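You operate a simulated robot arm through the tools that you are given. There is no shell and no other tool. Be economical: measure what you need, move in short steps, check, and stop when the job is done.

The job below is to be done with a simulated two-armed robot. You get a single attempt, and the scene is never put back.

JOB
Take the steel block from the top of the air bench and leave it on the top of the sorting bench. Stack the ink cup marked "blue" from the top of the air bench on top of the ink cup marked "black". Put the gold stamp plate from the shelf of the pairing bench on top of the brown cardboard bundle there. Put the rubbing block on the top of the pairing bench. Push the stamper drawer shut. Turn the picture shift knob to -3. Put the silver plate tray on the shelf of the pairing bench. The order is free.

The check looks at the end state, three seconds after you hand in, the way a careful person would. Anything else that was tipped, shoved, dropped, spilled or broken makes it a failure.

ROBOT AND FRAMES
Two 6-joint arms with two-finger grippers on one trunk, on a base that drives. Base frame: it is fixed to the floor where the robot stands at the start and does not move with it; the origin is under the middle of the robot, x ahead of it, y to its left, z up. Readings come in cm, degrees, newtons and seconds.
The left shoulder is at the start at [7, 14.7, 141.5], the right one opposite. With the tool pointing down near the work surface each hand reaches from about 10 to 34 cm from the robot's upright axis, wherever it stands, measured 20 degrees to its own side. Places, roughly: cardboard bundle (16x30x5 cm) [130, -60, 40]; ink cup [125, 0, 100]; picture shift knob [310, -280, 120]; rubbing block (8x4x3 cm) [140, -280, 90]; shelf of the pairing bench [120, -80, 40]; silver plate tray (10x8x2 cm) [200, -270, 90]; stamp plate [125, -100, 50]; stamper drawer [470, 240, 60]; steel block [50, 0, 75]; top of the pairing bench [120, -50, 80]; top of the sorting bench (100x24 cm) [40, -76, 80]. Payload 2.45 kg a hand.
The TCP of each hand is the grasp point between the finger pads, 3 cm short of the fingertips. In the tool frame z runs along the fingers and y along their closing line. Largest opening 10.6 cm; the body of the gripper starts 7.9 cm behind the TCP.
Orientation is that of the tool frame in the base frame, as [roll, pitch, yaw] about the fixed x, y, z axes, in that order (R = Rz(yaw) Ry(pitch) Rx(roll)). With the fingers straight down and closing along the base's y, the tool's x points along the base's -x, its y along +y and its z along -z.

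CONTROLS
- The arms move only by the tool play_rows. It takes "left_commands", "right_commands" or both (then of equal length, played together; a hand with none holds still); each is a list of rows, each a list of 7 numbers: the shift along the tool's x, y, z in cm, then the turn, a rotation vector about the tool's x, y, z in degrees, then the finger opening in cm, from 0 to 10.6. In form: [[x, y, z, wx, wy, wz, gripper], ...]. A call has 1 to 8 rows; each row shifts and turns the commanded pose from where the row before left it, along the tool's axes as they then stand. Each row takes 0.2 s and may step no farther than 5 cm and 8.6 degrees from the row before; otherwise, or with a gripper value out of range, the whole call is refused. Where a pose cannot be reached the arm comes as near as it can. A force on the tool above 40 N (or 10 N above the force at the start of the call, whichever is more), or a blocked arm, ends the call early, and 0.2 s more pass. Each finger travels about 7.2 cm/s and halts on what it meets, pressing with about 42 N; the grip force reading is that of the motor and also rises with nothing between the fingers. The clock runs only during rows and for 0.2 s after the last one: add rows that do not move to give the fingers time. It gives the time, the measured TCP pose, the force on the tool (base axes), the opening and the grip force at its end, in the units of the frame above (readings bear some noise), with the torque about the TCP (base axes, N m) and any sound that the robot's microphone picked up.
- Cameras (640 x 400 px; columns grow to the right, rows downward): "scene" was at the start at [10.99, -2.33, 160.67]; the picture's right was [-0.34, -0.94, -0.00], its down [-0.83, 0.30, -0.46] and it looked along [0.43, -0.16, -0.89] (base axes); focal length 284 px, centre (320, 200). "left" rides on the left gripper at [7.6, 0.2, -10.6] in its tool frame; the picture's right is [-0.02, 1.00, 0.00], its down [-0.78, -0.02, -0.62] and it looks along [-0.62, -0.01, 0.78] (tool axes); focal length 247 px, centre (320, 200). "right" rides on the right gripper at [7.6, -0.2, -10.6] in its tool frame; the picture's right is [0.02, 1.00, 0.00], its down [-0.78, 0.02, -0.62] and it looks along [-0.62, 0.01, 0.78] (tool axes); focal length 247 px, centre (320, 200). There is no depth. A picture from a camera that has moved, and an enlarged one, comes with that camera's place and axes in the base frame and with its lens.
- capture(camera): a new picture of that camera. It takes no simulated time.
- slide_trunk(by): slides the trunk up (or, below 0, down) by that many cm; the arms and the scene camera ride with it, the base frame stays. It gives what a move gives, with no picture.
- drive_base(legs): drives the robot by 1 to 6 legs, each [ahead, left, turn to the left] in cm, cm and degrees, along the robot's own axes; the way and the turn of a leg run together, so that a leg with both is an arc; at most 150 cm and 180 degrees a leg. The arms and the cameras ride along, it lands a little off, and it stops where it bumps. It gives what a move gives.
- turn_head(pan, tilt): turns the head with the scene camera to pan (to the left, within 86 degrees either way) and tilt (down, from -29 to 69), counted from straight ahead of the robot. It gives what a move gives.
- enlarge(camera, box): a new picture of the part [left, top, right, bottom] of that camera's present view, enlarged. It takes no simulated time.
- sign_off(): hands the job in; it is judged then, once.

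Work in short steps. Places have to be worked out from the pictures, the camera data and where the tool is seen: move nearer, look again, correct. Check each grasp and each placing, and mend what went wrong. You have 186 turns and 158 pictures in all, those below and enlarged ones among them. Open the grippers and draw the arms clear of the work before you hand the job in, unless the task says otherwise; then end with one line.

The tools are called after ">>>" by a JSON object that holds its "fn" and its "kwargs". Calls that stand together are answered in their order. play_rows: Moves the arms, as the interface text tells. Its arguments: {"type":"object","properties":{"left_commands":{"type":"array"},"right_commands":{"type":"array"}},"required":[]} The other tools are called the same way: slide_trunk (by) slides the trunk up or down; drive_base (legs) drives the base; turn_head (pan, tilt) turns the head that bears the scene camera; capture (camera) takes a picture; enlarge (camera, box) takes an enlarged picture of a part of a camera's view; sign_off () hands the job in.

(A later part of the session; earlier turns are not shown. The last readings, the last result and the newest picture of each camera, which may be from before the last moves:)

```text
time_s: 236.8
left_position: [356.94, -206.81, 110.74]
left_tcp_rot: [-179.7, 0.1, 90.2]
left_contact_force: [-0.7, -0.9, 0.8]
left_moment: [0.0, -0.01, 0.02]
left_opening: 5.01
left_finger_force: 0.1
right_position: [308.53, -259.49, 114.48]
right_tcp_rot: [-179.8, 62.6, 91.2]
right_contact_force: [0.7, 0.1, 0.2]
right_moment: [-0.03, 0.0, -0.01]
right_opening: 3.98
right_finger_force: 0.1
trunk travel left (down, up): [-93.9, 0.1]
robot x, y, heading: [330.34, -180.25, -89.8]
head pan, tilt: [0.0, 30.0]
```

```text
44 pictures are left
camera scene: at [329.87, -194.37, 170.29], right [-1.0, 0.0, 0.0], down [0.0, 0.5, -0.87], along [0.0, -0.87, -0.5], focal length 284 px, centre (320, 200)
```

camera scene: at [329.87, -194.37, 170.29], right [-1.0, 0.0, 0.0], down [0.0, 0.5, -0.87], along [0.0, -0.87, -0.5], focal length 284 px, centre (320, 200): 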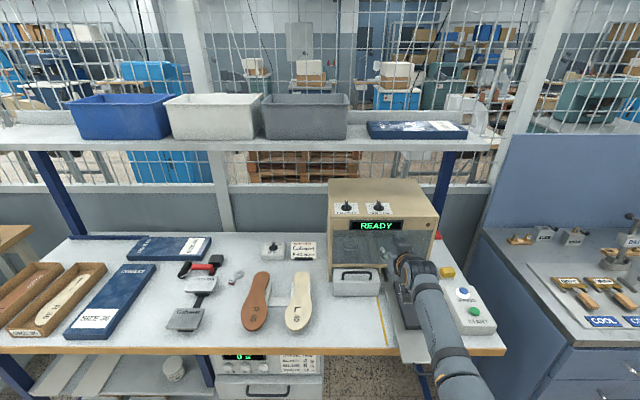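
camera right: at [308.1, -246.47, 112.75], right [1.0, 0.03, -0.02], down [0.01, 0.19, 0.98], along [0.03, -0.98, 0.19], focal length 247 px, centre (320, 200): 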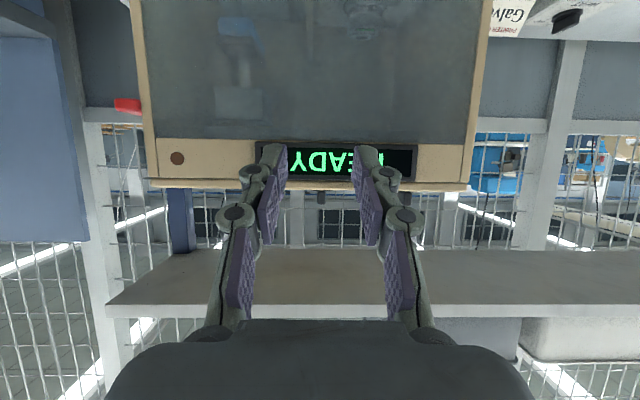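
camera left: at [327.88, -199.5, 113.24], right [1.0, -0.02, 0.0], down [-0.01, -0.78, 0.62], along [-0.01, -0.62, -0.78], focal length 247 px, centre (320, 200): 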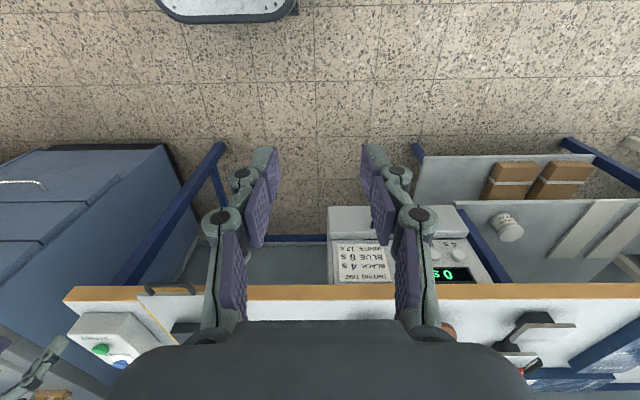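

Tilted 62.6° with the fingers in front of the machine. I raise the hand 7 cm to z ≈ 121.

>>> {"fn": "play_rows", "kwargs": {"right_commands": [[-2.1, 0, -1.1, 0, 0, 0, 4], [-2.1, 0, -1.1, 0, 0, 0, 4], [-2.1, 0, -1.1, 0, 0, 0, 4], [0, 0, 0, 0, 0, 0, 4]]}}

>>> {"fn": "enlarge", "kwargs": {"camera": "scene", "box": [310, 170, 470, 270]}}

```text
time_s: 237.8
left_position: [357.04, -207.02, 110.76]
left_tcp_rot: [-179.7, 0.1, 90.2]
left_contact_force: [0.5, 0.4, -0.9]
left_moment: [0.01, 0.0, 0.01]
left_opening: 5.0
left_finger_force: 0.1
right_position: [308.38, -259.57, 121.69]
right_tcp_rot: [-179.9, 62.5, 91.3]
right_contact_force: [0.1, -0.9, -0.2]
right_moment: [-0.01, -0.04, -0.04]
right_opening: 4.0
right_finger_force: 0.1
trunk travel left (down, up): [-93.9, 0.1]
robot x, y, heading: [329.66, -180.33, -89.7]
head pan, tilt: [0.0, 30.0]
```

```text
4.00 times, centred on (390, 220) of scene
camera zoom: at [329.92, -194.37, 170.29], right [-1.0, 0.0, 0.0], down [0.0, 0.5, -0.87], along [0.0, -0.87, -0.5], focal length 1138 px, centre (40, 120)
```

zoom: 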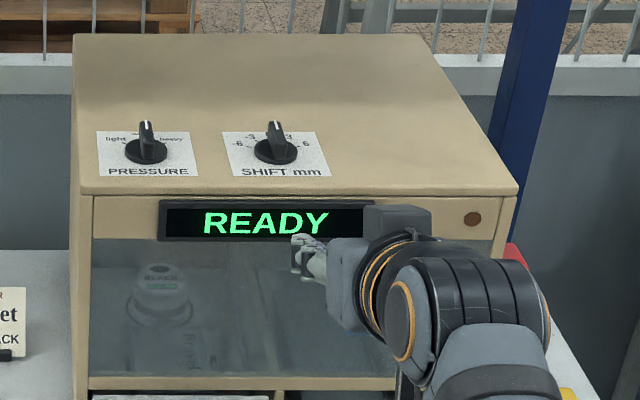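

Reachable. I tilt another 13.5° so the fingers lie flatter, shift +0.8 in x, then drive 20 cm ahead at z ≈ 122.

>>> {"fn": "play_rows", "kwargs": {"right_commands": [[0, 0.8, 0, 0, -6.8, 0, 4], [0, 0, 0, 0, -6.7, 0, 4], [0, 0, 0, 0, 0, 0, 4]]}}

>>> {"fn": "drive_base", "kwargs": {"legs": [[17, 0, 0]]}}

>>> {"fn": "enlarge", "kwargs": {"camera": "scene", "box": [340, 160, 460, 240]}}

>>> {"fn": "capture", "kwargs": {"camera": "right"}}

```text
time_s: 238.6
left_position: [357.0, -206.86, 110.7]
left_tcp_rot: [-179.8, 0.1, 90.0]
left_contact_force: [0.4, -0.8, -0.7]
left_moment: [0.02, -0.01, -0.04]
left_opening: 5.01
left_finger_force: 0.1
right_position: [309.23, -259.46, 121.68]
right_tcp_rot: [-179.8, 76.1, 91.4]
right_contact_force: [0.0, -1.9, 0.0]
right_moment: [-0.02, 0.03, -0.02]
right_opening: 4.01
right_finger_force: 0.0
trunk travel left (down, up): [-93.9, 0.1]
robot x, y, heading: [329.88, -180.53, -89.4]
head pan, tilt: [0.0, 30.0]
```

```text
time_s: 240.1
left_position: [357.02, -223.86, 110.8]
left_tcp_rot: [-179.7, 0.2, 90.2]
left_contact_force: [0.0, -0.2, 0.0]
left_moment: [-0.03, 0.04, -0.03]
left_opening: 5.01
left_finger_force: 0.2
right_position: [309.54, -276.61, 121.94]
right_tcp_rot: [-179.7, 76.2, 91.4]
right_contact_force: [0.0, 1.0, -0.6]
right_moment: [-0.01, 0.02, 0.02]
right_opening: 3.99
right_finger_force: 0.0
trunk travel left (down, up): [-93.9, 0.1]
robot x, y, heading: [329.97, -197.37, -90.0]
head pan, tilt: [0.0, 30.0]
```

```text
5.00 times, centred on (400, 200) of scene
camera zoom: at [330.01, -211.23, 170.34], right [-1.0, -0.01, 0.0], down [0.0, 0.5, -0.87], along [0.0, -0.87, -0.5], focal length 1422 px, centre (-80, 200)
```

zoom: 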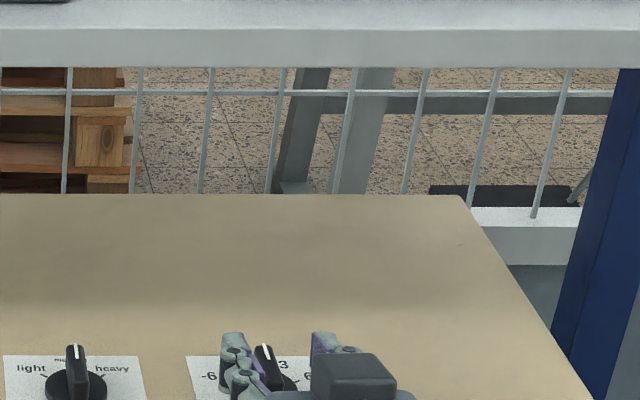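

```text
41 pictures are left
camera right: at [308.98, -264.27, 117.14], right [1.0, 0.03, -0.02], down [0.01, 0.42, 0.91], along [0.03, -0.91, 0.42], focal length 247 px, centre (320, 200)
```

right: 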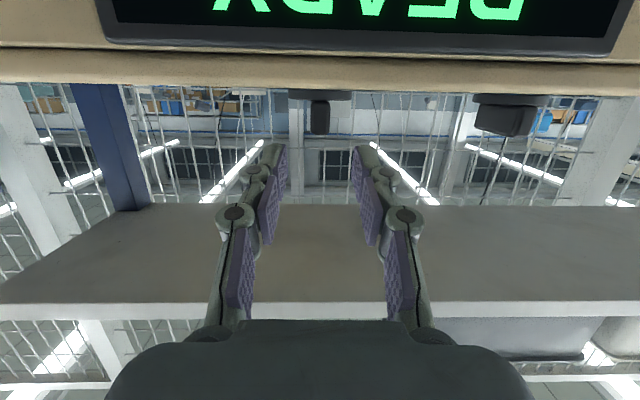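

The hand camera shows the knob's bar exactly between the fingers; bar z ≈ 118–119.7. I go 3.8 cm forward, then 2.1 cm down.

>>> {"fn": "play_rows", "kwargs": {"right_commands": [[-0.45, 0, 1.85, 0, 0, 0, 4], [-0.45, 0, 1.85, 0, 0, 0, 4], [0, 0, 0, 0, 0, 0, 4]]}}

>>> {"fn": "capture", "kwargs": {"camera": "right"}}

>>> {"fn": "turn_head", "kwargs": {"pan": -15, "tilt": 45}}

>>> {"fn": "enlarge", "kwargs": {"camera": "scene", "box": [270, 100, 430, 200]}}

```text
time_s: 240.9
left_position: [357.05, -224.22, 110.85]
left_tcp_rot: [-179.7, 0.1, 90.2]
left_contact_force: [0.1, 0.8, 0.4]
left_moment: [0.04, -0.02, -0.02]
left_opening: 5.01
left_finger_force: 0.1
right_position: [309.44, -280.71, 121.65]
right_tcp_rot: [-179.8, 76.0, 91.5]
right_contact_force: [0.3, 0.3, 0.2]
right_moment: [0.0, 0.05, -0.04]
right_opening: 3.97
right_finger_force: 0.0
trunk travel left (down, up): [-93.9, 0.1]
robot x, y, heading: [329.76, -197.79, -89.4]
head pan, tilt: [0.0, 30.0]
```

```text
40 pictures are left
camera right: at [309.0, -268.51, 116.89], right [1.0, 0.03, -0.02], down [0.01, 0.41, 0.91], along [0.03, -0.91, 0.41], focal length 247 px, centre (320, 200)
```

right: 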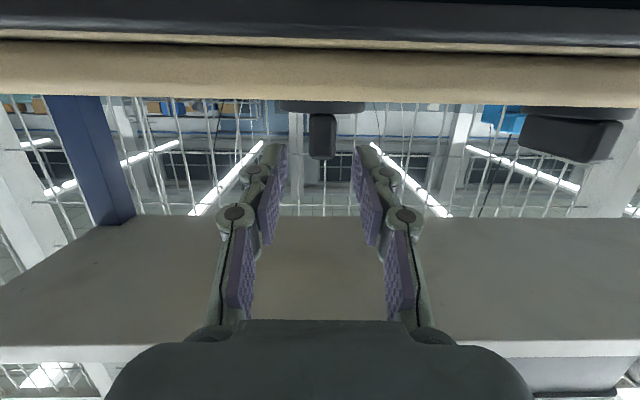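

```text
time_s: 241.7
left_position: [357.08, -224.27, 110.79]
left_tcp_rot: [-179.6, 0.1, 90.2]
left_contact_force: [-0.2, 0.6, 0.0]
left_moment: [0.01, 0.03, -0.01]
left_opening: 4.97
left_finger_force: 0.0
right_position: [309.51, -280.72, 121.79]
right_tcp_rot: [-179.9, 76.0, 91.5]
right_contact_force: [-0.7, -0.5, -0.2]
right_moment: [0.0, 0.03, 0.0]
right_opening: 3.99
right_finger_force: 0.0
trunk travel left (down, up): [-93.9, 0.1]
robot x, y, heading: [330.37, -197.8, -89.7]
head pan, tilt: [-15.0, 45.0]
```

```text
4.00 times, centred on (350, 150) of scene
camera zoom: at [327.9, -210.58, 168.04], right [-0.97, 0.25, 0.0], down [0.18, 0.68, -0.71], along [-0.18, -0.68, -0.71], focal length 1138 px, centre (200, 400)
```

zoom: 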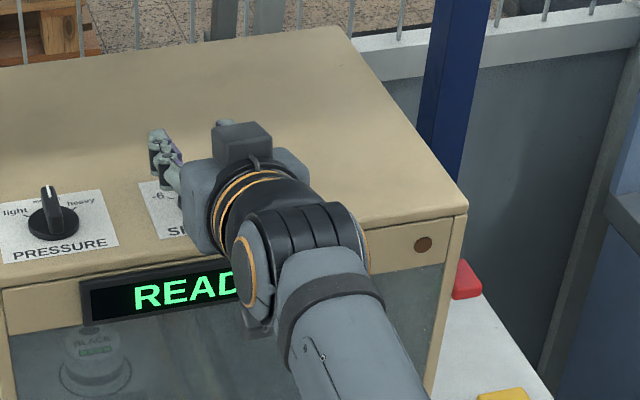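

Well aligned. I lower 1.9 cm and check.

>>> {"fn": "play_rows", "kwargs": {"right_commands": [[0.95, 0, 0.23, 0, 0, 0, 4], [0.9, 0, 0.22, 0, 0, 0, 4], [0, 0, 0, 0, 0, 0, 4]]}}

>>> {"fn": "capture", "kwargs": {"camera": "right"}}

```text
time_s: 242.5
left_position: [356.97, -224.21, 110.82]
left_tcp_rot: [-179.7, 0.1, 90.3]
left_contact_force: [-0.7, 0.3, 0.9]
left_moment: [0.02, 0.03, 0.02]
left_opening: 5.0
left_finger_force: 0.0
right_position: [309.48, -280.6, 119.87]
right_tcp_rot: [-179.8, 76.0, 91.6]
right_contact_force: [-0.2, 0.2, 0.2]
right_moment: [-0.01, -0.01, 0.0]
right_opening: 3.97
right_finger_force: 0.0
trunk travel left (down, up): [-93.9, 0.1]
robot x, y, heading: [330.27, -197.39, -89.6]
head pan, tilt: [-15.0, 45.0]
```

```text
38 pictures are left
camera right: at [309.07, -268.41, 114.96], right [1.0, 0.03, -0.02], down [0.01, 0.41, 0.91], along [0.03, -0.91, 0.41], focal length 247 px, centre (320, 200)
```

right: 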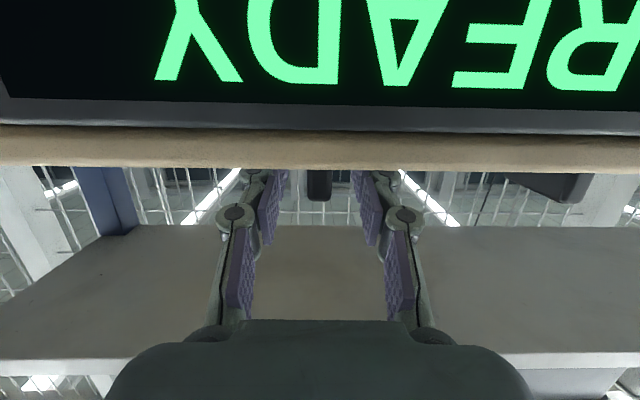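

The bar is between the pads. I close on it; then rotate 30° counter-clockwise about the vertical through the TCP (ticks measure ≈30° per step).

>>> {"fn": "play_rows", "kwargs": {"right_commands": [[0, 0, 0, 0, 0, 0, 2.5], [0, 0, 0, 0, 0, 0, 0.8], [0, 0, 0, 0, 0, 0, 0.8], [0, 0, 0, 0, 0, 0, 0.8]]}}

>>> {"fn": "play_rows", "kwargs": {"right_commands": [[0, 0, 0, -7.28, 0, -1.81, 0.8], [0, 0, 0, -7.28, 0, -1.81, 0.8], [0, 0, 0, -7.28, 0, -1.81, 0.8], [0, 0, 0, -7.28, 0, -1.81, 0.8], [0, 0, 0, 0, 0, 0, 0.8]]}}

>>> {"fn": "enlarge", "kwargs": {"camera": "scene", "box": [270, 100, 430, 200]}}

```text
time_s: 243.5
left_position: [357.08, -224.23, 110.71]
left_tcp_rot: [-179.7, 0.1, 90.1]
left_contact_force: [-0.8, 0.7, -0.3]
left_moment: [0.0, 0.0, 0.0]
left_opening: 5.0
left_finger_force: 0.1
right_position: [309.46, -280.65, 119.82]
right_tcp_rot: [-179.8, 75.9, 91.4]
right_contact_force: [-2.6, -0.5, 0.5]
right_moment: [0.01, 0.0, 0.01]
right_opening: 0.96
right_finger_force: 37.9
trunk travel left (down, up): [-93.9, 0.1]
robot x, y, heading: [330.21, -197.62, -89.8]
head pan, tilt: [-15.0, 45.0]
```

```text
time_s: 244.7
left_position: [357.13, -224.45, 110.65]
left_tcp_rot: [-179.7, -0.1, 90.2]
left_contact_force: [0.6, 0.2, 0.1]
left_moment: [0.04, 0.01, 0.02]
left_opening: 5.0
left_finger_force: 0.1
right_position: [309.56, -280.6, 119.91]
right_tcp_rot: [179.8, 76.1, 121.0]
right_contact_force: [1.7, -15.1, 2.3]
right_moment: [-0.92, -0.48, -0.05]
right_opening: 0.98
right_finger_force: 37.7
right hand out of reach, approached as far as the arm can: row 4
trunk travel left (down, up): [-93.9, 0.1]
robot x, y, heading: [329.91, -197.59, -89.7]
head pan, tilt: [-15.0, 45.0]
```

```text
4.00 times, centred on (350, 150) of scene
camera zoom: at [327.98, -211.04, 167.99], right [-0.97, 0.25, 0.0], down [0.18, 0.69, -0.71], along [-0.18, -0.68, -0.71], focal length 1138 px, centre (200, 400)
```

zoom: 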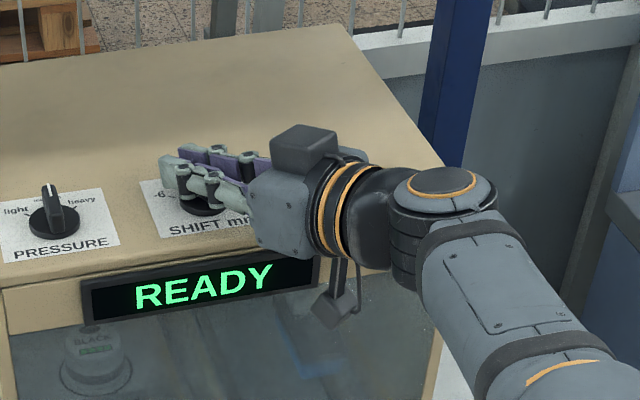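

The hand yawed 29.6° with the bar held. I open, rise off the knob and pull back to check the pointer.

>>> {"fn": "play_rows", "kwargs": {"right_commands": [[0, 0, 0, 0, 0, 0, 2], [0, 0, 0, 0, 0, 0, 3.4], [0, 0, 0, 0, 0, 0, 3.4], [-1.4, 0, -0.35, 0, 0, 0, 3.4], [-1.4, 0, -0.35, 0, 0, 0, 3.4], [0, 0, 0, 0, 0, 0, 3.4]]}}

>>> {"fn": "drive_base", "kwargs": {"legs": [[-18, 0, 0]]}}

>>> {"fn": "turn_head", "kwargs": {"pan": 12, "tilt": 32}}

>>> {"fn": "capture", "kwargs": {"camera": "scene"}}

```text
time_s: 246.1
left_position: [357.05, -224.43, 110.82]
left_tcp_rot: [-179.6, 0.0, 90.1]
left_contact_force: [0.2, 0.4, -0.3]
left_moment: [0.02, -0.01, 0.02]
left_opening: 5.0
left_finger_force: 0.0
right_position: [309.45, -280.25, 122.91]
right_tcp_rot: [180.0, 75.9, 121.2]
right_contact_force: [0.1, -0.3, -0.6]
right_moment: [0.03, -0.04, -0.04]
right_opening: 3.42
right_finger_force: 0.1
trunk travel left (down, up): [-93.9, 0.1]
robot x, y, heading: [329.87, -197.01, -89.8]
head pan, tilt: [-15.0, 45.0]
```

```text
time_s: 247.6
left_position: [356.99, -206.59, 110.66]
left_tcp_rot: [-179.7, -0.1, 90.4]
left_contact_force: [1.1, -0.9, 0.2]
left_moment: [0.05, 0.0, 0.01]
left_opening: 5.0
left_finger_force: 0.0
right_position: [309.65, -262.63, 122.6]
right_tcp_rot: [179.5, 75.8, 121.2]
right_contact_force: [-0.1, -0.4, -0.2]
right_moment: [0.0, 0.01, 0.03]
right_opening: 3.39
right_finger_force: 0.1
trunk travel left (down, up): [-93.9, 0.1]
robot x, y, heading: [329.36, -179.56, -89.4]
head pan, tilt: [-15.0, 45.0]
```

```text
time_s: 248.5
left_position: [357.1, -206.18, 110.86]
left_tcp_rot: [-179.7, 0.2, 90.5]
left_contact_force: [0.1, 0.1, 0.2]
left_moment: [0.0, 0.01, -0.03]
left_opening: 5.01
left_finger_force: 0.1
right_position: [309.54, -262.23, 122.94]
right_tcp_rot: [-179.8, 76.0, 121.7]
right_contact_force: [0.3, 0.1, -0.4]
right_moment: [0.01, -0.02, 0.02]
right_opening: 3.39
right_finger_force: 0.1
trunk travel left (down, up): [-93.9, 0.1]
robot x, y, heading: [329.87, -179.66, -89.2]
head pan, tilt: [12.0, 32.0]
```

```text
36 pictures are left
camera scene: at [331.78, -193.28, 169.99], right [-0.98, -0.22, 0.0], down [-0.11, 0.52, -0.85], along [0.18, -0.83, -0.53], focal length 284 px, centre (320, 200)
```

scene: 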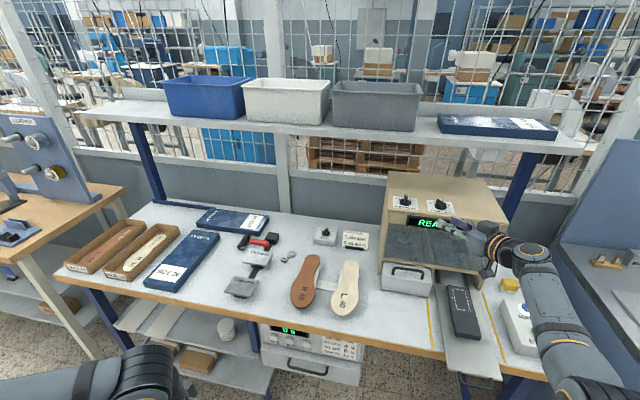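

>>> {"fn": "enlarge", "kwargs": {"camera": "scene", "box": [390, 185, 470, 230]}}

```text
8.00 times, centred on (430, 208) of scene
camera zoom: at [331.78, -193.28, 169.99], right [-0.98, -0.22, 0.0], down [-0.11, 0.52, -0.85], along [0.18, -0.83, -0.53], focal length 2275 px, centre (-560, 140)
```

zoom: 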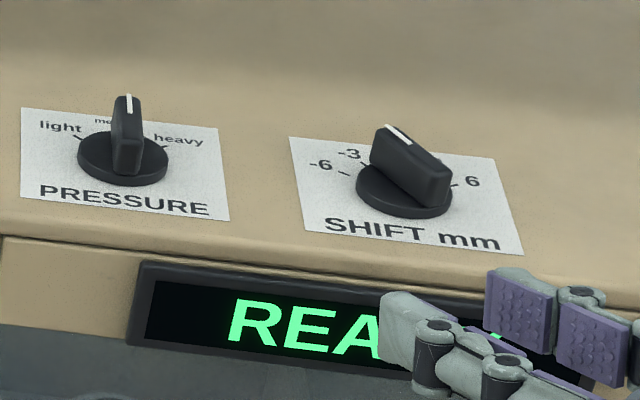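

The pointer has moved towards −3; I need a straighter view to verify. I shift right so the head is straight in front of the knob and closer (the hand passes above the machine's right top corner).

>>> {"fn": "drive_base", "kwargs": {"legs": [[0, -20.5, -0.8], [16, 0, 0]]}}

>>> {"fn": "turn_head", "kwargs": {"pan": 0, "tilt": 36}}

>>> {"fn": "enlarge", "kwargs": {"camera": "scene", "box": [280, 175, 360, 225]}}

```text
time_s: 251.1
left_position: [335.71, -222.21, 110.81]
left_tcp_rot: [-179.8, 0.4, 89.2]
left_contact_force: [-0.3, 1.2, 0.1]
left_moment: [0.01, 0.01, 0.02]
left_opening: 5.0
left_finger_force: 0.0
right_position: [287.12, -277.46, 123.13]
right_tcp_rot: [-179.7, 76.1, 120.5]
right_contact_force: [0.5, 0.5, -0.1]
right_moment: [-0.01, 0.01, -0.01]
right_opening: 3.39
right_finger_force: 0.1
trunk travel left (down, up): [-93.9, 0.1]
robot x, y, heading: [309.31, -195.56, -90.8]
head pan, tilt: [12.0, 32.0]
```

```text
time_s: 251.9
left_position: [335.78, -222.54, 110.76]
left_tcp_rot: [-179.8, 0.1, 89.2]
left_contact_force: [-1.2, 0.3, 0.0]
left_moment: [0.0, -0.01, 0.02]
left_opening: 4.98
left_finger_force: 0.0
right_position: [287.27, -277.82, 122.87]
right_tcp_rot: [180.0, 75.9, 120.5]
right_contact_force: [-0.2, -0.3, -1.3]
right_moment: [-0.02, 0.01, 0.0]
right_opening: 3.41
right_finger_force: 0.0
trunk travel left (down, up): [-93.9, 0.1]
robot x, y, heading: [309.06, -195.32, -90.5]
head pan, tilt: [0.0, 36.0]
```

```text
8.00 times, centred on (320, 200) of scene
camera zoom: at [308.87, -209.35, 169.36], right [-1.0, 0.01, 0.0], down [0.01, 0.59, -0.81], along [-0.01, -0.81, -0.59], focal length 2275 px, centre (320, 200)
```

zoom: 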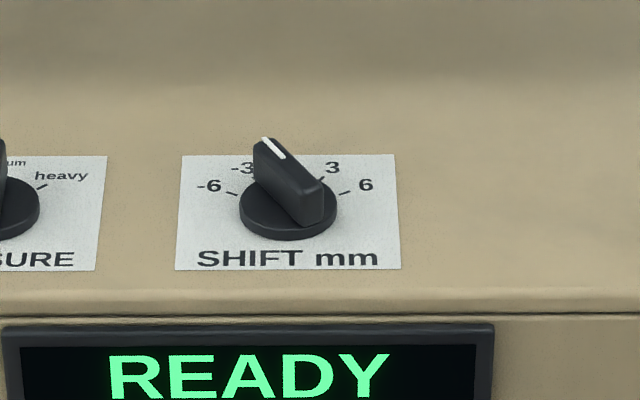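

Measured: ticks at 30° steps and the pointer at 30.6° toward −3 — set. Next the stamper drawer far across the room; I back out, bring the right hand back to a compact pose, and look that way.

>>> {"fn": "drive_base", "kwargs": {"legs": [[-36, 0, 0]]}}

>>> {"fn": "play_rows", "kwargs": {"right_commands": [[0, 0, -1, 7.28, 0, 1.81, 3], [0, 0, -1, 7.28, 0, 1.81, 2], [0, 0, -1, 7.28, 0, 1.81, 1], [0, 0, -1, 7.2, 0, 1.8, 0], [2.5, 0, 0, 0, 8.5, 0, 0], [2.5, 0, 0, 0, 8.5, 0, 0], [2.5, 0, 0, 0, 8.5, 0, 0], [2.5, 0, 0, 0, 8.5, 0, 0]]}}

>>> {"fn": "drive_base", "kwargs": {"legs": [[-14, 0, 0], [0, 0, 150]]}}

>>> {"fn": "turn_head", "kwargs": {"pan": 0, "tilt": 20}}

>>> {"fn": "capture", "kwargs": {"camera": "scene"}}

```text
time_s: 254.2
left_position: [336.08, -186.63, 110.62]
left_tcp_rot: [-179.7, 0.0, 89.0]
left_contact_force: [0.0, 0.0, 0.2]
left_moment: [0.04, 0.0, 0.01]
left_opening: 4.98
left_finger_force: 0.0
right_position: [287.4, -241.78, 122.67]
right_tcp_rot: [179.8, 75.9, 119.9]
right_contact_force: [-0.3, 0.5, 0.2]
right_moment: [0.0, -0.03, -0.03]
right_opening: 3.39
right_finger_force: 0.0
trunk travel left (down, up): [-93.9, 0.1]
robot x, y, heading: [309.46, -158.9, -91.1]
head pan, tilt: [0.0, 36.0]
```

```text
time_s: 256.0
left_position: [336.11, -186.37, 110.83]
left_tcp_rot: [-179.7, 0.2, 89.0]
left_contact_force: [0.5, 0.1, -0.1]
left_moment: [0.01, -0.03, 0.01]
left_opening: 5.0
left_finger_force: 0.1
right_position: [285.82, -233.56, 114.91]
right_tcp_rot: [-179.8, 41.8, 90.1]
right_contact_force: [-0.6, -0.7, -0.1]
right_moment: [0.05, 0.01, 0.0]
right_opening: 0.0
right_finger_force: 28.5
trunk travel left (down, up): [-93.9, 0.1]
robot x, y, heading: [309.69, -159.46, -90.6]
head pan, tilt: [0.0, 36.0]
```

```text
time_s: 263.5
left_position: [300.7, -108.17, 110.82]
left_tcp_rot: [-179.8, 0.2, -121.6]
left_contact_force: [-0.3, -0.7, 0.4]
left_moment: [-0.02, -0.01, 0.0]
left_opening: 5.0
left_finger_force: 0.0
right_position: [367.78, -93.26, 114.89]
right_tcp_rot: [-180.0, 42.0, -120.4]
right_contact_force: [0.2, -0.2, -0.2]
right_moment: [0.0, 0.0, 0.02]
right_opening: 0.0
right_finger_force: 28.5
trunk travel left (down, up): [-93.9, 0.1]
robot x, y, heading: [309.74, -144.84, 58.5]
head pan, tilt: [0.0, 36.0]
```

```text
time_s: 264.3
left_position: [300.68, -108.24, 110.82]
left_tcp_rot: [-179.7, 0.1, -121.6]
left_contact_force: [-0.2, -0.1, -0.9]
left_moment: [-0.01, 0.0, -0.02]
left_opening: 5.02
left_finger_force: 0.1
right_position: [367.78, -93.44, 114.99]
right_tcp_rot: [-179.9, 41.9, -120.4]
right_contact_force: [0.5, -0.8, 0.2]
right_moment: [0.01, -0.01, 0.0]
right_opening: 0.0
right_finger_force: 28.7
trunk travel left (down, up): [-93.9, 0.1]
robot x, y, heading: [309.96, -145.07, 58.5]
head pan, tilt: [0.0, 20.0]
```

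```text
33 pictures are left
camera scene: at [317.13, -133.11, 171.89], right [0.85, -0.52, 0.0], down [-0.18, -0.29, -0.94], along [0.49, 0.8, -0.34], focal length 284 px, centre (320, 200)
```

scene: 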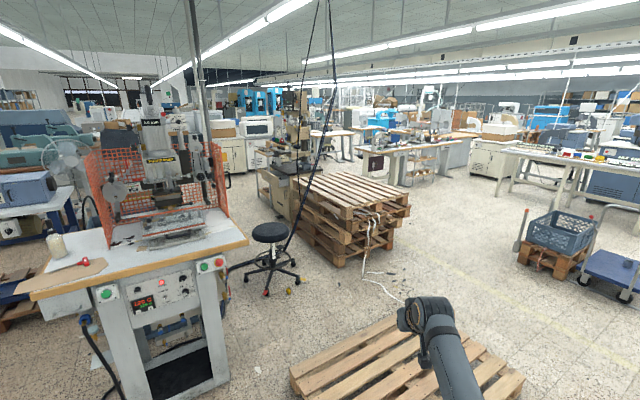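

By projection the stamper should be the machine behind the pallet stack. I enlarge that.

>>> {"fn": "enlarge", "kwargs": {"camera": "scene", "box": [220, 80, 420, 300]}}

```text
1.82 times, centred on (320, 190) of scene
camera zoom: at [317.13, -133.11, 171.89], right [0.85, -0.52, 0.0], down [-0.18, -0.29, -0.94], along [0.49, 0.8, -0.34], focal length 517 px, centre (320, 218)
```

zoom: 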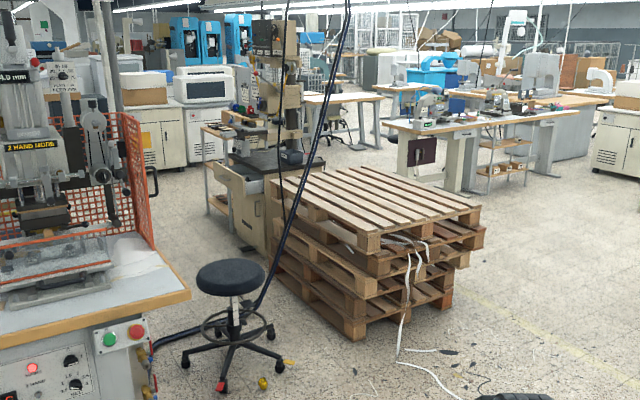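

The stamper stands beyond the pallet stack at about [475, 245], its drawer open toward −x. I tuck the right hand, then drive the wide way round: east past the loose pallet on the floor, then north.

>>> {"fn": "play_rows", "kwargs": {"right_commands": [[2.9, 0, 0, 0, 8.4, 0, 0], [2.9, 0, 0, 0, 8.4, 0, 0], [2.9, 0, 0, 0, 8.4, 0, 0], [2.9, 0, 0, 0, 8.4, 0, 0], [2.9, 0, 0, 0, 8.4, 0, 0], [4, 0, 0, 0, 0, 0, 0], [4, 0, 0, 0, 0, 0, 0], [4, 0, 0, 0, 0, 0, 0]]}}

>>> {"fn": "drive_base", "kwargs": {"legs": [[0, 0, -58.5], [120, 0, 0], [115, 0, 0], [0, 0, 90]]}}

>>> {"fn": "turn_head", "kwargs": {"pan": 25, "tilt": 25}}

>>> {"fn": "capture", "kwargs": {"camera": "scene"}}

```text
time_s: 266.1
left_position: [300.63, -108.34, 110.77]
left_tcp_rot: [-179.8, 0.1, -121.6]
left_contact_force: [0.3, 0.0, -0.3]
left_moment: [0.02, -0.02, 0.0]
left_opening: 5.0
left_finger_force: 0.0
right_position: [354.96, -114.85, 108.84]
right_tcp_rot: [-179.9, 0.2, -120.3]
right_contact_force: [0.6, -0.7, 1.1]
right_moment: [0.01, -0.01, -0.03]
right_opening: 0.0
right_finger_force: 28.6
trunk travel left (down, up): [-93.9, 0.1]
robot x, y, heading: [309.6, -144.82, 58.5]
head pan, tilt: [0.0, 20.0]
```

```text
time_s: 284.2
left_position: [517.95, -113.06, 110.68]
left_tcp_rot: [-179.7, 0.1, -85.1]
left_contact_force: [-0.2, -1.5, 0.2]
left_moment: [0.02, -0.02, 0.03]
left_opening: 5.01
left_finger_force: 0.1
right_position: [565.51, -85.99, 108.77]
right_tcp_rot: [-180.0, 0.1, -84.1]
right_contact_force: [-1.0, -0.3, 0.0]
right_moment: [0.0, -0.01, 0.02]
right_opening: 0.01
right_finger_force: 28.2
trunk travel left (down, up): [-93.9, 0.1]
robot x, y, heading: [547.22, -137.44, 94.8]
head pan, tilt: [0.0, 20.0]
```

```text
time_s: 285.1
left_position: [517.99, -112.92, 110.82]
left_tcp_rot: [-179.7, 0.1, -85.2]
left_contact_force: [0.1, -0.1, 0.5]
left_moment: [0.02, 0.01, 0.02]
left_opening: 4.99
left_finger_force: 0.0
right_position: [565.62, -86.04, 108.75]
right_tcp_rot: [-180.0, 0.2, -84.1]
right_contact_force: [-0.1, -0.3, -0.3]
right_moment: [0.02, -0.01, 0.02]
right_opening: 0.0
right_finger_force: 28.7
trunk travel left (down, up): [-93.9, 0.1]
robot x, y, heading: [546.73, -137.61, 94.7]
head pan, tilt: [25.0, 25.0]
```

```text
31 pictures are left
camera scene: at [542.12, -124.54, 171.09], right [0.87, 0.5, 0.0], down [0.21, -0.37, -0.91], along [-0.45, 0.79, -0.42], focal length 284 px, centre (320, 200)
```

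scene: 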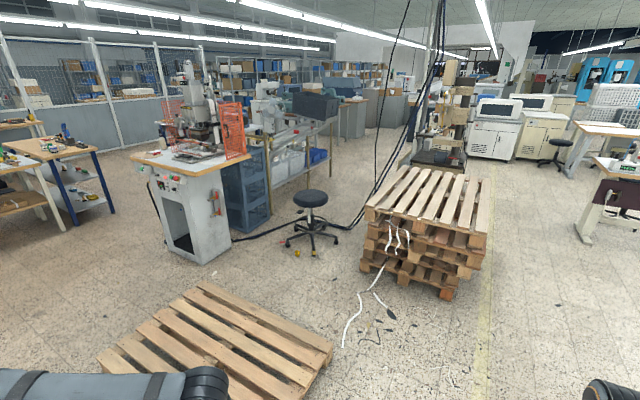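

I enlarge the stamper from here to see where the drawer faces.

>>> {"fn": "enlarge", "kwargs": {"camera": "scene", "box": [380, 70, 520, 190]}}

```text
3.33 times, centred on (450, 130) of scene
camera zoom: at [542.12, -124.54, 171.09], right [0.87, 0.5, 0.0], down [0.21, -0.37, -0.91], along [-0.45, 0.79, -0.42], focal length 948 px, centre (-113, 433)
```

zoom: 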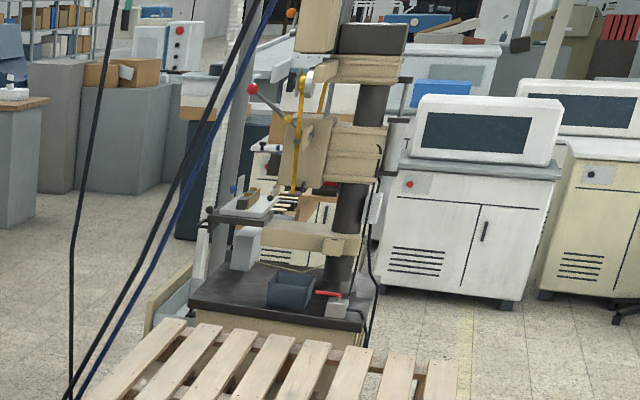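

The stamper faces −x, and the stool blocks the near passage, so I go round north: along x ≈ 612, past the stack, then look.

>>> {"fn": "drive_base", "kwargs": {"legs": [[0, 0, -4.7], [0, -65, 0], [145, 0, 0], [145, 0, 0]]}}

>>> {"fn": "turn_head", "kwargs": {"pan": 30, "tilt": 25}}

>>> {"fn": "capture", "kwargs": {"camera": "scene"}}

```text
time_s: 302.9
left_position: [580.8, 181.67, 110.69]
left_tcp_rot: [-179.7, 0.1, -89.7]
left_contact_force: [0.2, 0.4, -0.3]
left_moment: [-0.04, -0.03, -0.01]
left_opening: 5.01
left_finger_force: 0.0
right_position: [630.18, 204.98, 108.81]
right_tcp_rot: [-180.0, 0.2, -88.4]
right_contact_force: [0.2, -0.7, -0.4]
right_moment: [0.02, 0.04, 0.01]
right_opening: 0.0
right_finger_force: 29.1
trunk travel left (down, up): [-93.9, 0.1]
robot x, y, heading: [608.35, 155.22, 90.7]
head pan, tilt: [25.0, 25.0]
```

```text
time_s: 303.5
left_position: [580.68, 181.62, 110.78]
left_tcp_rot: [-179.6, 0.1, -89.6]
left_contact_force: [-0.4, 1.4, 0.3]
left_moment: [-0.03, -0.04, 0.0]
left_opening: 4.98
left_finger_force: 0.1
right_position: [630.22, 205.05, 108.77]
right_tcp_rot: [-179.9, 0.2, -88.4]
right_contact_force: [-0.4, 0.0, 0.2]
right_moment: [0.01, -0.01, 0.02]
right_opening: 0.0
right_finger_force: 28.4
trunk travel left (down, up): [-93.9, 0.1]
robot x, y, heading: [607.64, 155.24, 90.7]
head pan, tilt: [30.0, 25.0]
```

```text
29 pictures are left
camera scene: at [603.22, 167.95, 171.09], right [0.86, 0.51, 0.0], down [0.21, -0.36, -0.91], along [-0.46, 0.78, -0.42], focal length 284 px, centre (320, 200)
```

scene: 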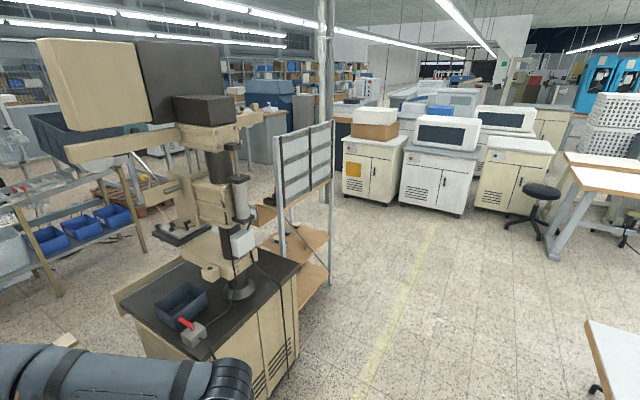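

The stamper's back/side is at x ≈ 524, y 239–276, with a tool rack to its north up to y ≈ 340. I continue north to y ≈ 392, west to x ≈ 380, turn east and look.

>>> {"fn": "drive_base", "kwargs": {"legs": [[118, 0, -0.7], [118, 0, 0], [0, 0, 90], [115, 0, 0], [112, 0, 0]]}}

>>> {"fn": "turn_head", "kwargs": {"pan": 60, "tilt": 25}}

>>> {"fn": "capture", "kwargs": {"camera": "scene"}}

```text
time_s: 329.9
left_position: [352.16, 364.01, 110.75]
left_tcp_rot: [-179.7, 0.1, 0.7]
left_contact_force: [0.1, 0.4, -0.6]
left_moment: [0.02, -0.01, -0.04]
left_opening: 4.99
left_finger_force: 0.1
right_position: [328.65, 413.37, 108.78]
right_tcp_rot: [180.0, 0.1, 1.9]
right_contact_force: [-0.3, 0.0, 0.0]
right_moment: [0.0, 0.01, 0.01]
right_opening: 0.0
right_finger_force: 28.1
trunk travel left (down, up): [-93.9, 0.1]
robot x, y, heading: [378.64, 391.3, -179.0]
head pan, tilt: [30.0, 25.0]
```

```text
time_s: 330.9
left_position: [352.13, 364.1, 110.75]
left_tcp_rot: [-179.8, 0.1, 0.8]
left_contact_force: [-0.1, 0.3, 0.3]
left_moment: [0.01, -0.04, 0.04]
left_opening: 4.99
left_finger_force: 0.1
right_position: [328.54, 413.52, 108.77]
right_tcp_rot: [179.9, 0.1, 1.9]
right_contact_force: [-0.1, 0.4, 0.0]
right_moment: [-0.01, -0.02, -0.01]
right_opening: 0.0
right_finger_force: 29.0
trunk travel left (down, up): [-93.9, 0.1]
robot x, y, heading: [378.84, 391.55, -179.1]
head pan, tilt: [60.0, 25.0]
```

```text
28 pictures are left
camera scene: at [369.01, 383.25, 171.09], right [-0.87, 0.49, 0.0], down [0.21, 0.37, -0.91], along [-0.44, -0.79, -0.42], focal length 284 px, centre (320, 200)
```

scene: 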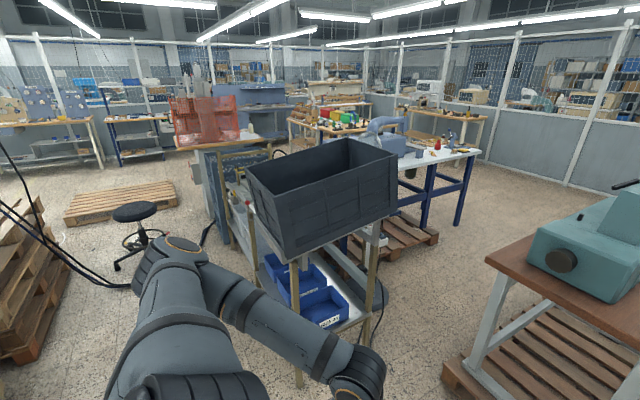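

West shelf unit ends at x ≈ 328. I turn to face east here and look at the stamper.

>>> {"fn": "drive_base", "kwargs": {"legs": [[0, 0, 179]]}}

>>> {"fn": "turn_head", "kwargs": {"pan": -50, "tilt": 30}}

>>> {"fn": "capture", "kwargs": {"camera": "scene"}}

```text
time_s: 338.5
left_position: [406.37, 417.52, 110.75]
left_tcp_rot: [-179.7, 0.1, 177.6]
left_contact_force: [0.1, 0.9, -0.3]
left_moment: [0.03, 0.03, -0.01]
left_opening: 5.03
left_finger_force: 0.0
right_position: [427.39, 366.86, 108.82]
right_tcp_rot: [-180.0, 0.1, 178.7]
right_contact_force: [0.4, -0.1, -0.4]
right_moment: [0.0, -0.05, -0.02]
right_opening: 0.0
right_finger_force: 29.0
trunk travel left (down, up): [-93.9, 0.1]
robot x, y, heading: [378.65, 391.04, -2.2]
head pan, tilt: [60.0, 25.0]
```

```text
time_s: 340.4
left_position: [406.38, 417.55, 110.72]
left_tcp_rot: [-179.8, 0.1, 177.5]
left_contact_force: [-0.2, -0.4, -0.2]
left_moment: [0.0, 0.0, -0.02]
left_opening: 4.99
left_finger_force: 0.0
right_position: [427.25, 366.79, 108.82]
right_tcp_rot: [179.9, 0.1, 178.8]
right_contact_force: [0.3, -0.5, 0.2]
right_moment: [0.02, 0.0, 0.04]
right_opening: 0.0
right_finger_force: 28.4
trunk travel left (down, up): [-93.9, 0.1]
robot x, y, heading: [378.46, 391.73, -2.1]
head pan, tilt: [-50.0, 30.0]
```

```text
27 pictures are left
camera scene: at [389.12, 384.03, 170.29], right [-0.79, -0.61, 0.0], down [-0.31, 0.4, -0.87], along [0.53, -0.68, -0.5], focal length 284 px, centre (320, 200)
```

scene: 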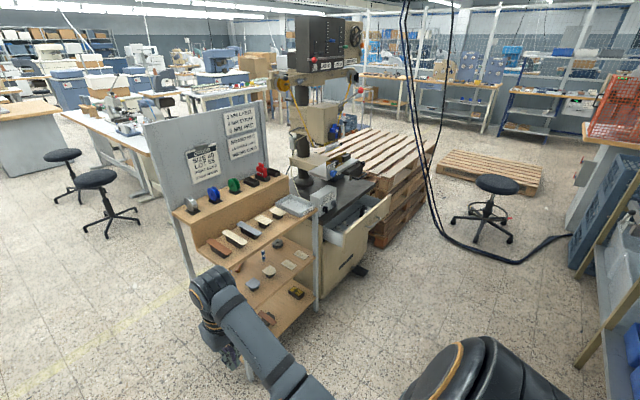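

The open drawer is visible: front panel at x ≈ 459, y 211–270. I enlarge it.

>>> {"fn": "enlarge", "kwargs": {"camera": "scene", "box": [290, 150, 420, 290]}}

```text
2.86 times, centred on (355, 220) of scene
camera zoom: at [389.12, 384.03, 170.29], right [-0.79, -0.61, 0.0], down [-0.31, 0.4, -0.87], along [0.53, -0.68, -0.5], focal length 813 px, centre (220, 143)
```

zoom: 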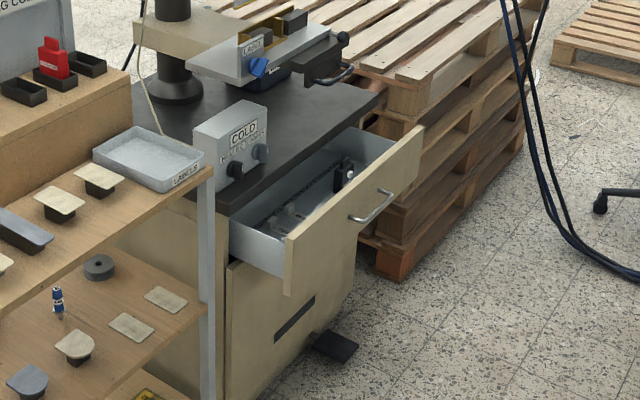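

Drawer front spans y 209–272, z 56–71, handle at z ≈ 64. I'll push above the handle with closed, forward-pointing fingers. I strafe to y ≈ 263, stay back at x ≈ 366, and tilt the right hand forward.

>>> {"fn": "drive_base", "kwargs": {"legs": [[0, 0, 2.1], [-12, 0, 0], [0, -128, 0]]}}

>>> {"fn": "play_rows", "kwargs": {"right_commands": [[-2.9, 0, 0, 0, -8.5, 0, 0], [-2.9, 0, 0, 0, -8.5, 0, 0], [-2.9, 0, 0, 0, -8.5, 0, 0], [-2.9, 0, 0, 0, -8.5, 0, 0], [-2.9, 0, 0, 0, -8.5, 0, 0], [-2.9, 0, 0, 0, -8.5, 0, 0], [-2.9, 0, 0, 0, -8.5, 0, 0], [-2.9, 0, 0, 0, -8.5, 0, 0]]}}

>>> {"fn": "turn_head", "kwargs": {"pan": -5, "tilt": 40}}

>>> {"fn": "capture", "kwargs": {"camera": "scene"}}

```text
time_s: 347.8
left_position: [393.23, 294.02, 110.79]
left_tcp_rot: [-179.7, 0.1, 179.0]
left_contact_force: [0.2, 0.0, 0.6]
left_moment: [-0.01, -0.03, 0.0]
left_opening: 5.03
left_finger_force: 0.1
right_position: [415.33, 244.04, 108.68]
right_tcp_rot: [-179.9, 0.1, -179.7]
right_contact_force: [-0.1, -0.3, -0.1]
right_moment: [-0.02, 0.02, -0.02]
right_opening: 0.0
right_finger_force: 28.6
trunk travel left (down, up): [-93.9, 0.1]
robot x, y, heading: [365.77, 267.67, -0.8]
head pan, tilt: [-50.0, 30.0]
```

```text
time_s: 349.6
left_position: [393.23, 294.03, 110.78]
left_tcp_rot: [-179.7, 0.2, 179.1]
left_contact_force: [0.5, 0.1, -0.1]
left_moment: [0.01, 0.0, 0.01]
left_opening: 4.98
left_finger_force: 0.0
right_position: [434.26, 244.11, 119.7]
right_tcp_rot: [-179.8, 68.3, -179.5]
right_contact_force: [-0.4, 0.5, 0.6]
right_moment: [-0.01, 0.03, -0.01]
right_opening: 0.02
right_finger_force: 28.7
trunk travel left (down, up): [-93.9, 0.1]
robot x, y, heading: [365.9, 267.1, -0.9]
head pan, tilt: [-50.0, 30.0]
```

```text
time_s: 350.8
left_position: [393.08, 294.05, 110.66]
left_tcp_rot: [-179.7, 0.1, 179.2]
left_contact_force: [-0.2, 0.2, 0.8]
left_moment: [-0.01, 0.03, 0.01]
left_opening: 5.0
left_finger_force: 0.1
right_position: [434.21, 244.15, 119.71]
right_tcp_rot: [-180.0, 68.1, -179.6]
right_contact_force: [-0.4, -0.2, 0.0]
right_moment: [0.0, 0.0, 0.01]
right_opening: 0.0
right_finger_force: 29.0
trunk travel left (down, up): [-93.9, 0.1]
robot x, y, heading: [365.95, 267.06, -0.7]
head pan, tilt: [-5.0, 40.0]
```

```text
25 pictures are left
camera scene: at [379.44, 266.26, 168.76], right [-0.1, -0.99, 0.0], down [-0.64, 0.06, -0.77], along [0.76, -0.08, -0.64], focal length 284 px, centre (320, 200)
```

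scene: 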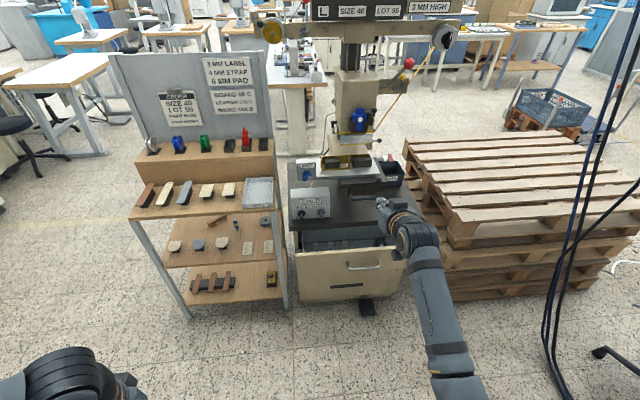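

Panel centre at y ≈ 244, in line with my hand. I lower the trunk 49 cm so the fingertips are at z ≈ 69, above the handle.

>>> {"fn": "slide_trunk", "kwargs": {"by": -25}}

>>> {"fn": "slide_trunk", "kwargs": {"by": -24}}

>>> {"fn": "capture", "kwargs": {"camera": "right"}}

>>> {"fn": "capture", "kwargs": {"camera": "scene"}}

```text
time_s: 353.3
left_position: [393.15, 293.84, 85.74]
left_tcp_rot: [-179.7, 0.1, 179.2]
left_contact_force: [-0.2, 0.1, -0.2]
left_moment: [0.01, -0.02, -0.01]
left_opening: 4.99
left_finger_force: 0.1
right_position: [434.29, 244.13, 94.81]
right_tcp_rot: [-179.9, 68.0, -179.5]
right_contact_force: [-0.6, 0.1, 0.0]
right_moment: [0.02, -0.01, 0.01]
right_opening: 0.02
right_finger_force: 28.2
trunk travel left (down, up): [-68.9, 25.1]
robot x, y, heading: [365.89, 267.23, -0.6]
head pan, tilt: [-5.0, 40.0]
```

```text
time_s: 355.8
left_position: [393.12, 294.02, 61.81]
left_tcp_rot: [-179.7, 0.0, 179.1]
left_contact_force: [0.3, 0.4, -0.1]
left_moment: [0.01, 0.02, 0.0]
left_opening: 4.99
left_finger_force: 0.1
right_position: [434.22, 244.2, 70.73]
right_tcp_rot: [-179.9, 68.1, -179.6]
right_contact_force: [-0.7, -0.3, -0.1]
right_moment: [0.02, -0.01, 0.01]
right_opening: 0.01
right_finger_force: 28.6
trunk travel left (down, up): [-44.9, 49.1]
robot x, y, heading: [366.06, 267.3, -0.6]
head pan, tilt: [-5.0, 40.0]
```

```text
24 pictures are left
camera right: at [421.53, 244.01, 67.57], right [-0.01, 1.0, -0.02], down [-0.29, 0.02, 0.96], along [0.96, 0.02, 0.29], focal length 247 px, centre (320, 200)
```

right: 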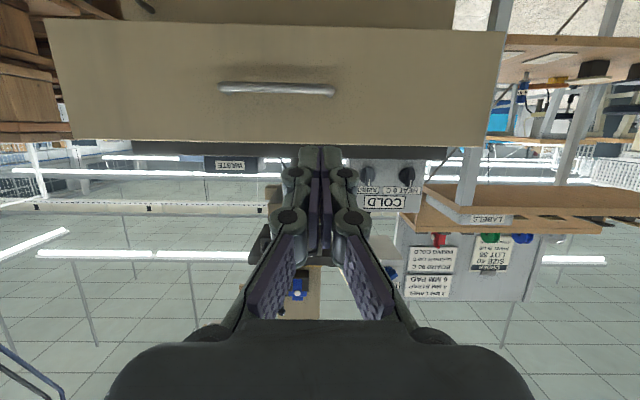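

```text
23 pictures are left
camera scene: at [379.42, 266.27, 119.76], right [-0.1, -0.99, 0.0], down [-0.64, 0.06, -0.77], along [0.76, -0.08, -0.64], focal length 284 px, centre (320, 200)
```

scene: 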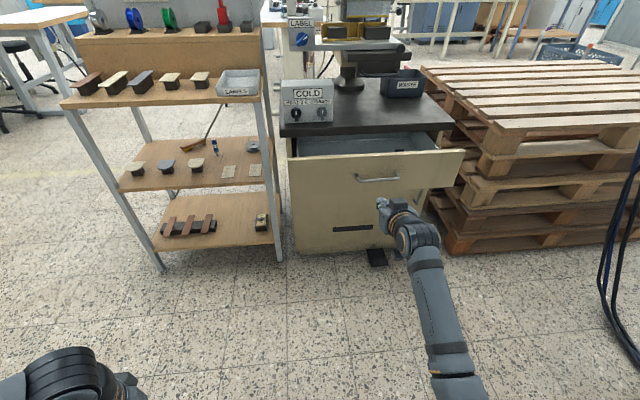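

Panel spans z 55–70 with centre y ≈ 238, handle z ≈ 63. I shift 6 cm right, flatten the hand by 8.5°, and lower to put the tips at z ≈ 67.

>>> {"fn": "drive_base", "kwargs": {"legs": [[0, -6, 0.6]]}}

>>> {"fn": "play_rows", "kwargs": {"right_commands": [[0, 0, 0, 0, -8.5, 0, 0], [0, 0, 0, 0, 0, 0, 0]]}}

>>> {"fn": "slide_trunk", "kwargs": {"by": -3}}

>>> {"fn": "drive_base", "kwargs": {"legs": [[15, 0, 0]]}}

>>> {"fn": "capture", "kwargs": {"camera": "right"}}

```text
time_s: 356.8
left_position: [392.82, 288.25, 61.84]
left_tcp_rot: [-179.9, 0.1, 179.7]
left_contact_force: [0.0, -0.8, -0.4]
left_moment: [0.03, 0.03, 0.01]
left_opening: 5.0
left_finger_force: 0.0
right_position: [434.46, 238.8, 70.6]
right_tcp_rot: [179.8, 68.0, -179.2]
right_contact_force: [0.3, 0.0, 0.2]
right_moment: [0.01, -0.02, -0.02]
right_opening: 0.02
right_finger_force: 29.4
trunk travel left (down, up): [-44.9, 49.1]
robot x, y, heading: [365.78, 261.38, -0.0]
head pan, tilt: [-5.0, 40.0]
```

```text
time_s: 357.4
left_position: [392.83, 288.34, 61.74]
left_tcp_rot: [-179.7, 0.1, 179.6]
left_contact_force: [1.1, -0.9, 0.4]
left_moment: [-0.03, 0.0, 0.01]
left_opening: 5.0
left_finger_force: 0.1
right_position: [434.44, 238.83, 70.74]
right_tcp_rot: [-179.8, 76.6, -178.9]
right_contact_force: [0.7, -1.0, 0.4]
right_moment: [-0.01, -0.03, -0.01]
right_opening: 0.02
right_finger_force: 29.2
trunk travel left (down, up): [-44.9, 49.1]
robot x, y, heading: [365.84, 261.27, 0.0]
head pan, tilt: [-5.0, 40.0]
```

```text
time_s: 358.1
left_position: [392.8, 288.19, 58.76]
left_tcp_rot: [-179.7, 0.1, 179.8]
left_contact_force: [-0.6, -0.1, 0.7]
left_moment: [-0.01, 0.01, -0.01]
left_opening: 5.02
left_finger_force: 0.2
right_position: [434.41, 238.93, 67.83]
right_tcp_rot: [-179.8, 76.7, -179.0]
right_contact_force: [0.6, 0.1, 0.7]
right_moment: [0.01, -0.01, 0.02]
right_opening: 0.0
right_finger_force: 28.6
trunk travel left (down, up): [-41.9, 52.1]
robot x, y, heading: [366.04, 261.31, -0.1]
head pan, tilt: [-5.0, 40.0]
```

```text
time_s: 359.5
left_position: [407.76, 288.41, 58.63]
left_tcp_rot: [-179.8, 0.0, -180.0]
left_contact_force: [0.6, -0.5, 0.4]
left_moment: [-0.02, 0.03, 0.02]
left_opening: 5.0
left_finger_force: 0.0
right_position: [449.74, 239.28, 67.72]
right_tcp_rot: [-179.8, 76.6, -178.7]
right_contact_force: [-0.5, 0.1, -1.2]
right_moment: [0.04, -0.02, 0.0]
right_opening: 0.0
right_finger_force: 29.3
trunk travel left (down, up): [-41.9, 52.1]
robot x, y, heading: [381.08, 261.24, 0.1]
head pan, tilt: [-5.0, 40.0]
```

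```text
22 pictures are left
camera right: at [437.5, 238.88, 62.65], right [-0.03, 1.0, -0.02], down [-0.42, 0.01, 0.91], along [0.91, 0.03, 0.42], focal length 247 px, centre (320, 200)
```

right: 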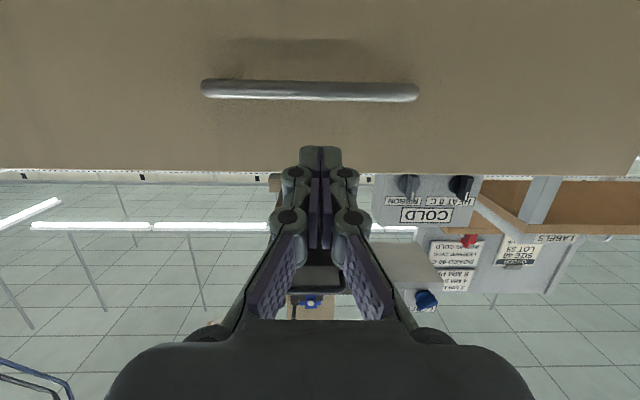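

The tips sit between handle and top edge. I drive forward to push, watching force.

>>> {"fn": "drive_base", "kwargs": {"legs": [[9, 0, 0]]}}

>>> {"fn": "drive_base", "kwargs": {"legs": [[4, 0, 0]]}}

>>> {"fn": "capture", "kwargs": {"camera": "scene"}}

```text
time_s: 360.6
left_position: [416.87, 288.35, 58.68]
left_tcp_rot: [-179.6, 0.0, 179.8]
left_contact_force: [0.2, 0.2, -0.2]
left_moment: [-0.04, 0.05, -0.02]
left_opening: 4.99
left_finger_force: 0.1
right_position: [458.73, 239.23, 67.45]
right_tcp_rot: [-179.7, 76.6, -178.7]
right_contact_force: [0.4, -0.4, 0.0]
right_moment: [-0.01, -0.01, -0.01]
right_opening: 0.0
right_finger_force: 27.8
trunk travel left (down, up): [-41.9, 52.1]
robot x, y, heading: [389.91, 261.31, 0.0]
head pan, tilt: [-5.0, 40.0]
```

```text
time_s: 361.5
left_position: [420.81, 288.47, 58.78]
left_tcp_rot: [-179.6, 0.0, 179.9]
left_contact_force: [0.4, -0.3, -0.1]
left_moment: [-0.04, 0.0, 0.0]
left_opening: 5.0
left_finger_force: 0.1
right_position: [462.51, 239.34, 67.64]
right_tcp_rot: [-179.9, 76.5, -178.8]
right_contact_force: [0.3, 0.4, -0.1]
right_moment: [-0.01, 0.0, 0.01]
right_opening: 0.0
right_finger_force: 28.4
trunk travel left (down, up): [-41.9, 52.1]
robot x, y, heading: [393.97, 261.22, 0.0]
head pan, tilt: [-5.0, 40.0]
```

```text
21 pictures are left
camera scene: at [407.58, 260.5, 116.73], right [-0.09, -1.0, 0.0], down [-0.64, 0.06, -0.77], along [0.76, -0.07, -0.64], focal length 284 px, centre (320, 200)
```

scene: 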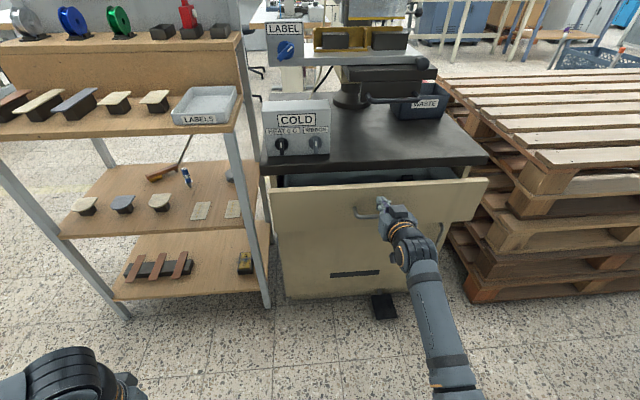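

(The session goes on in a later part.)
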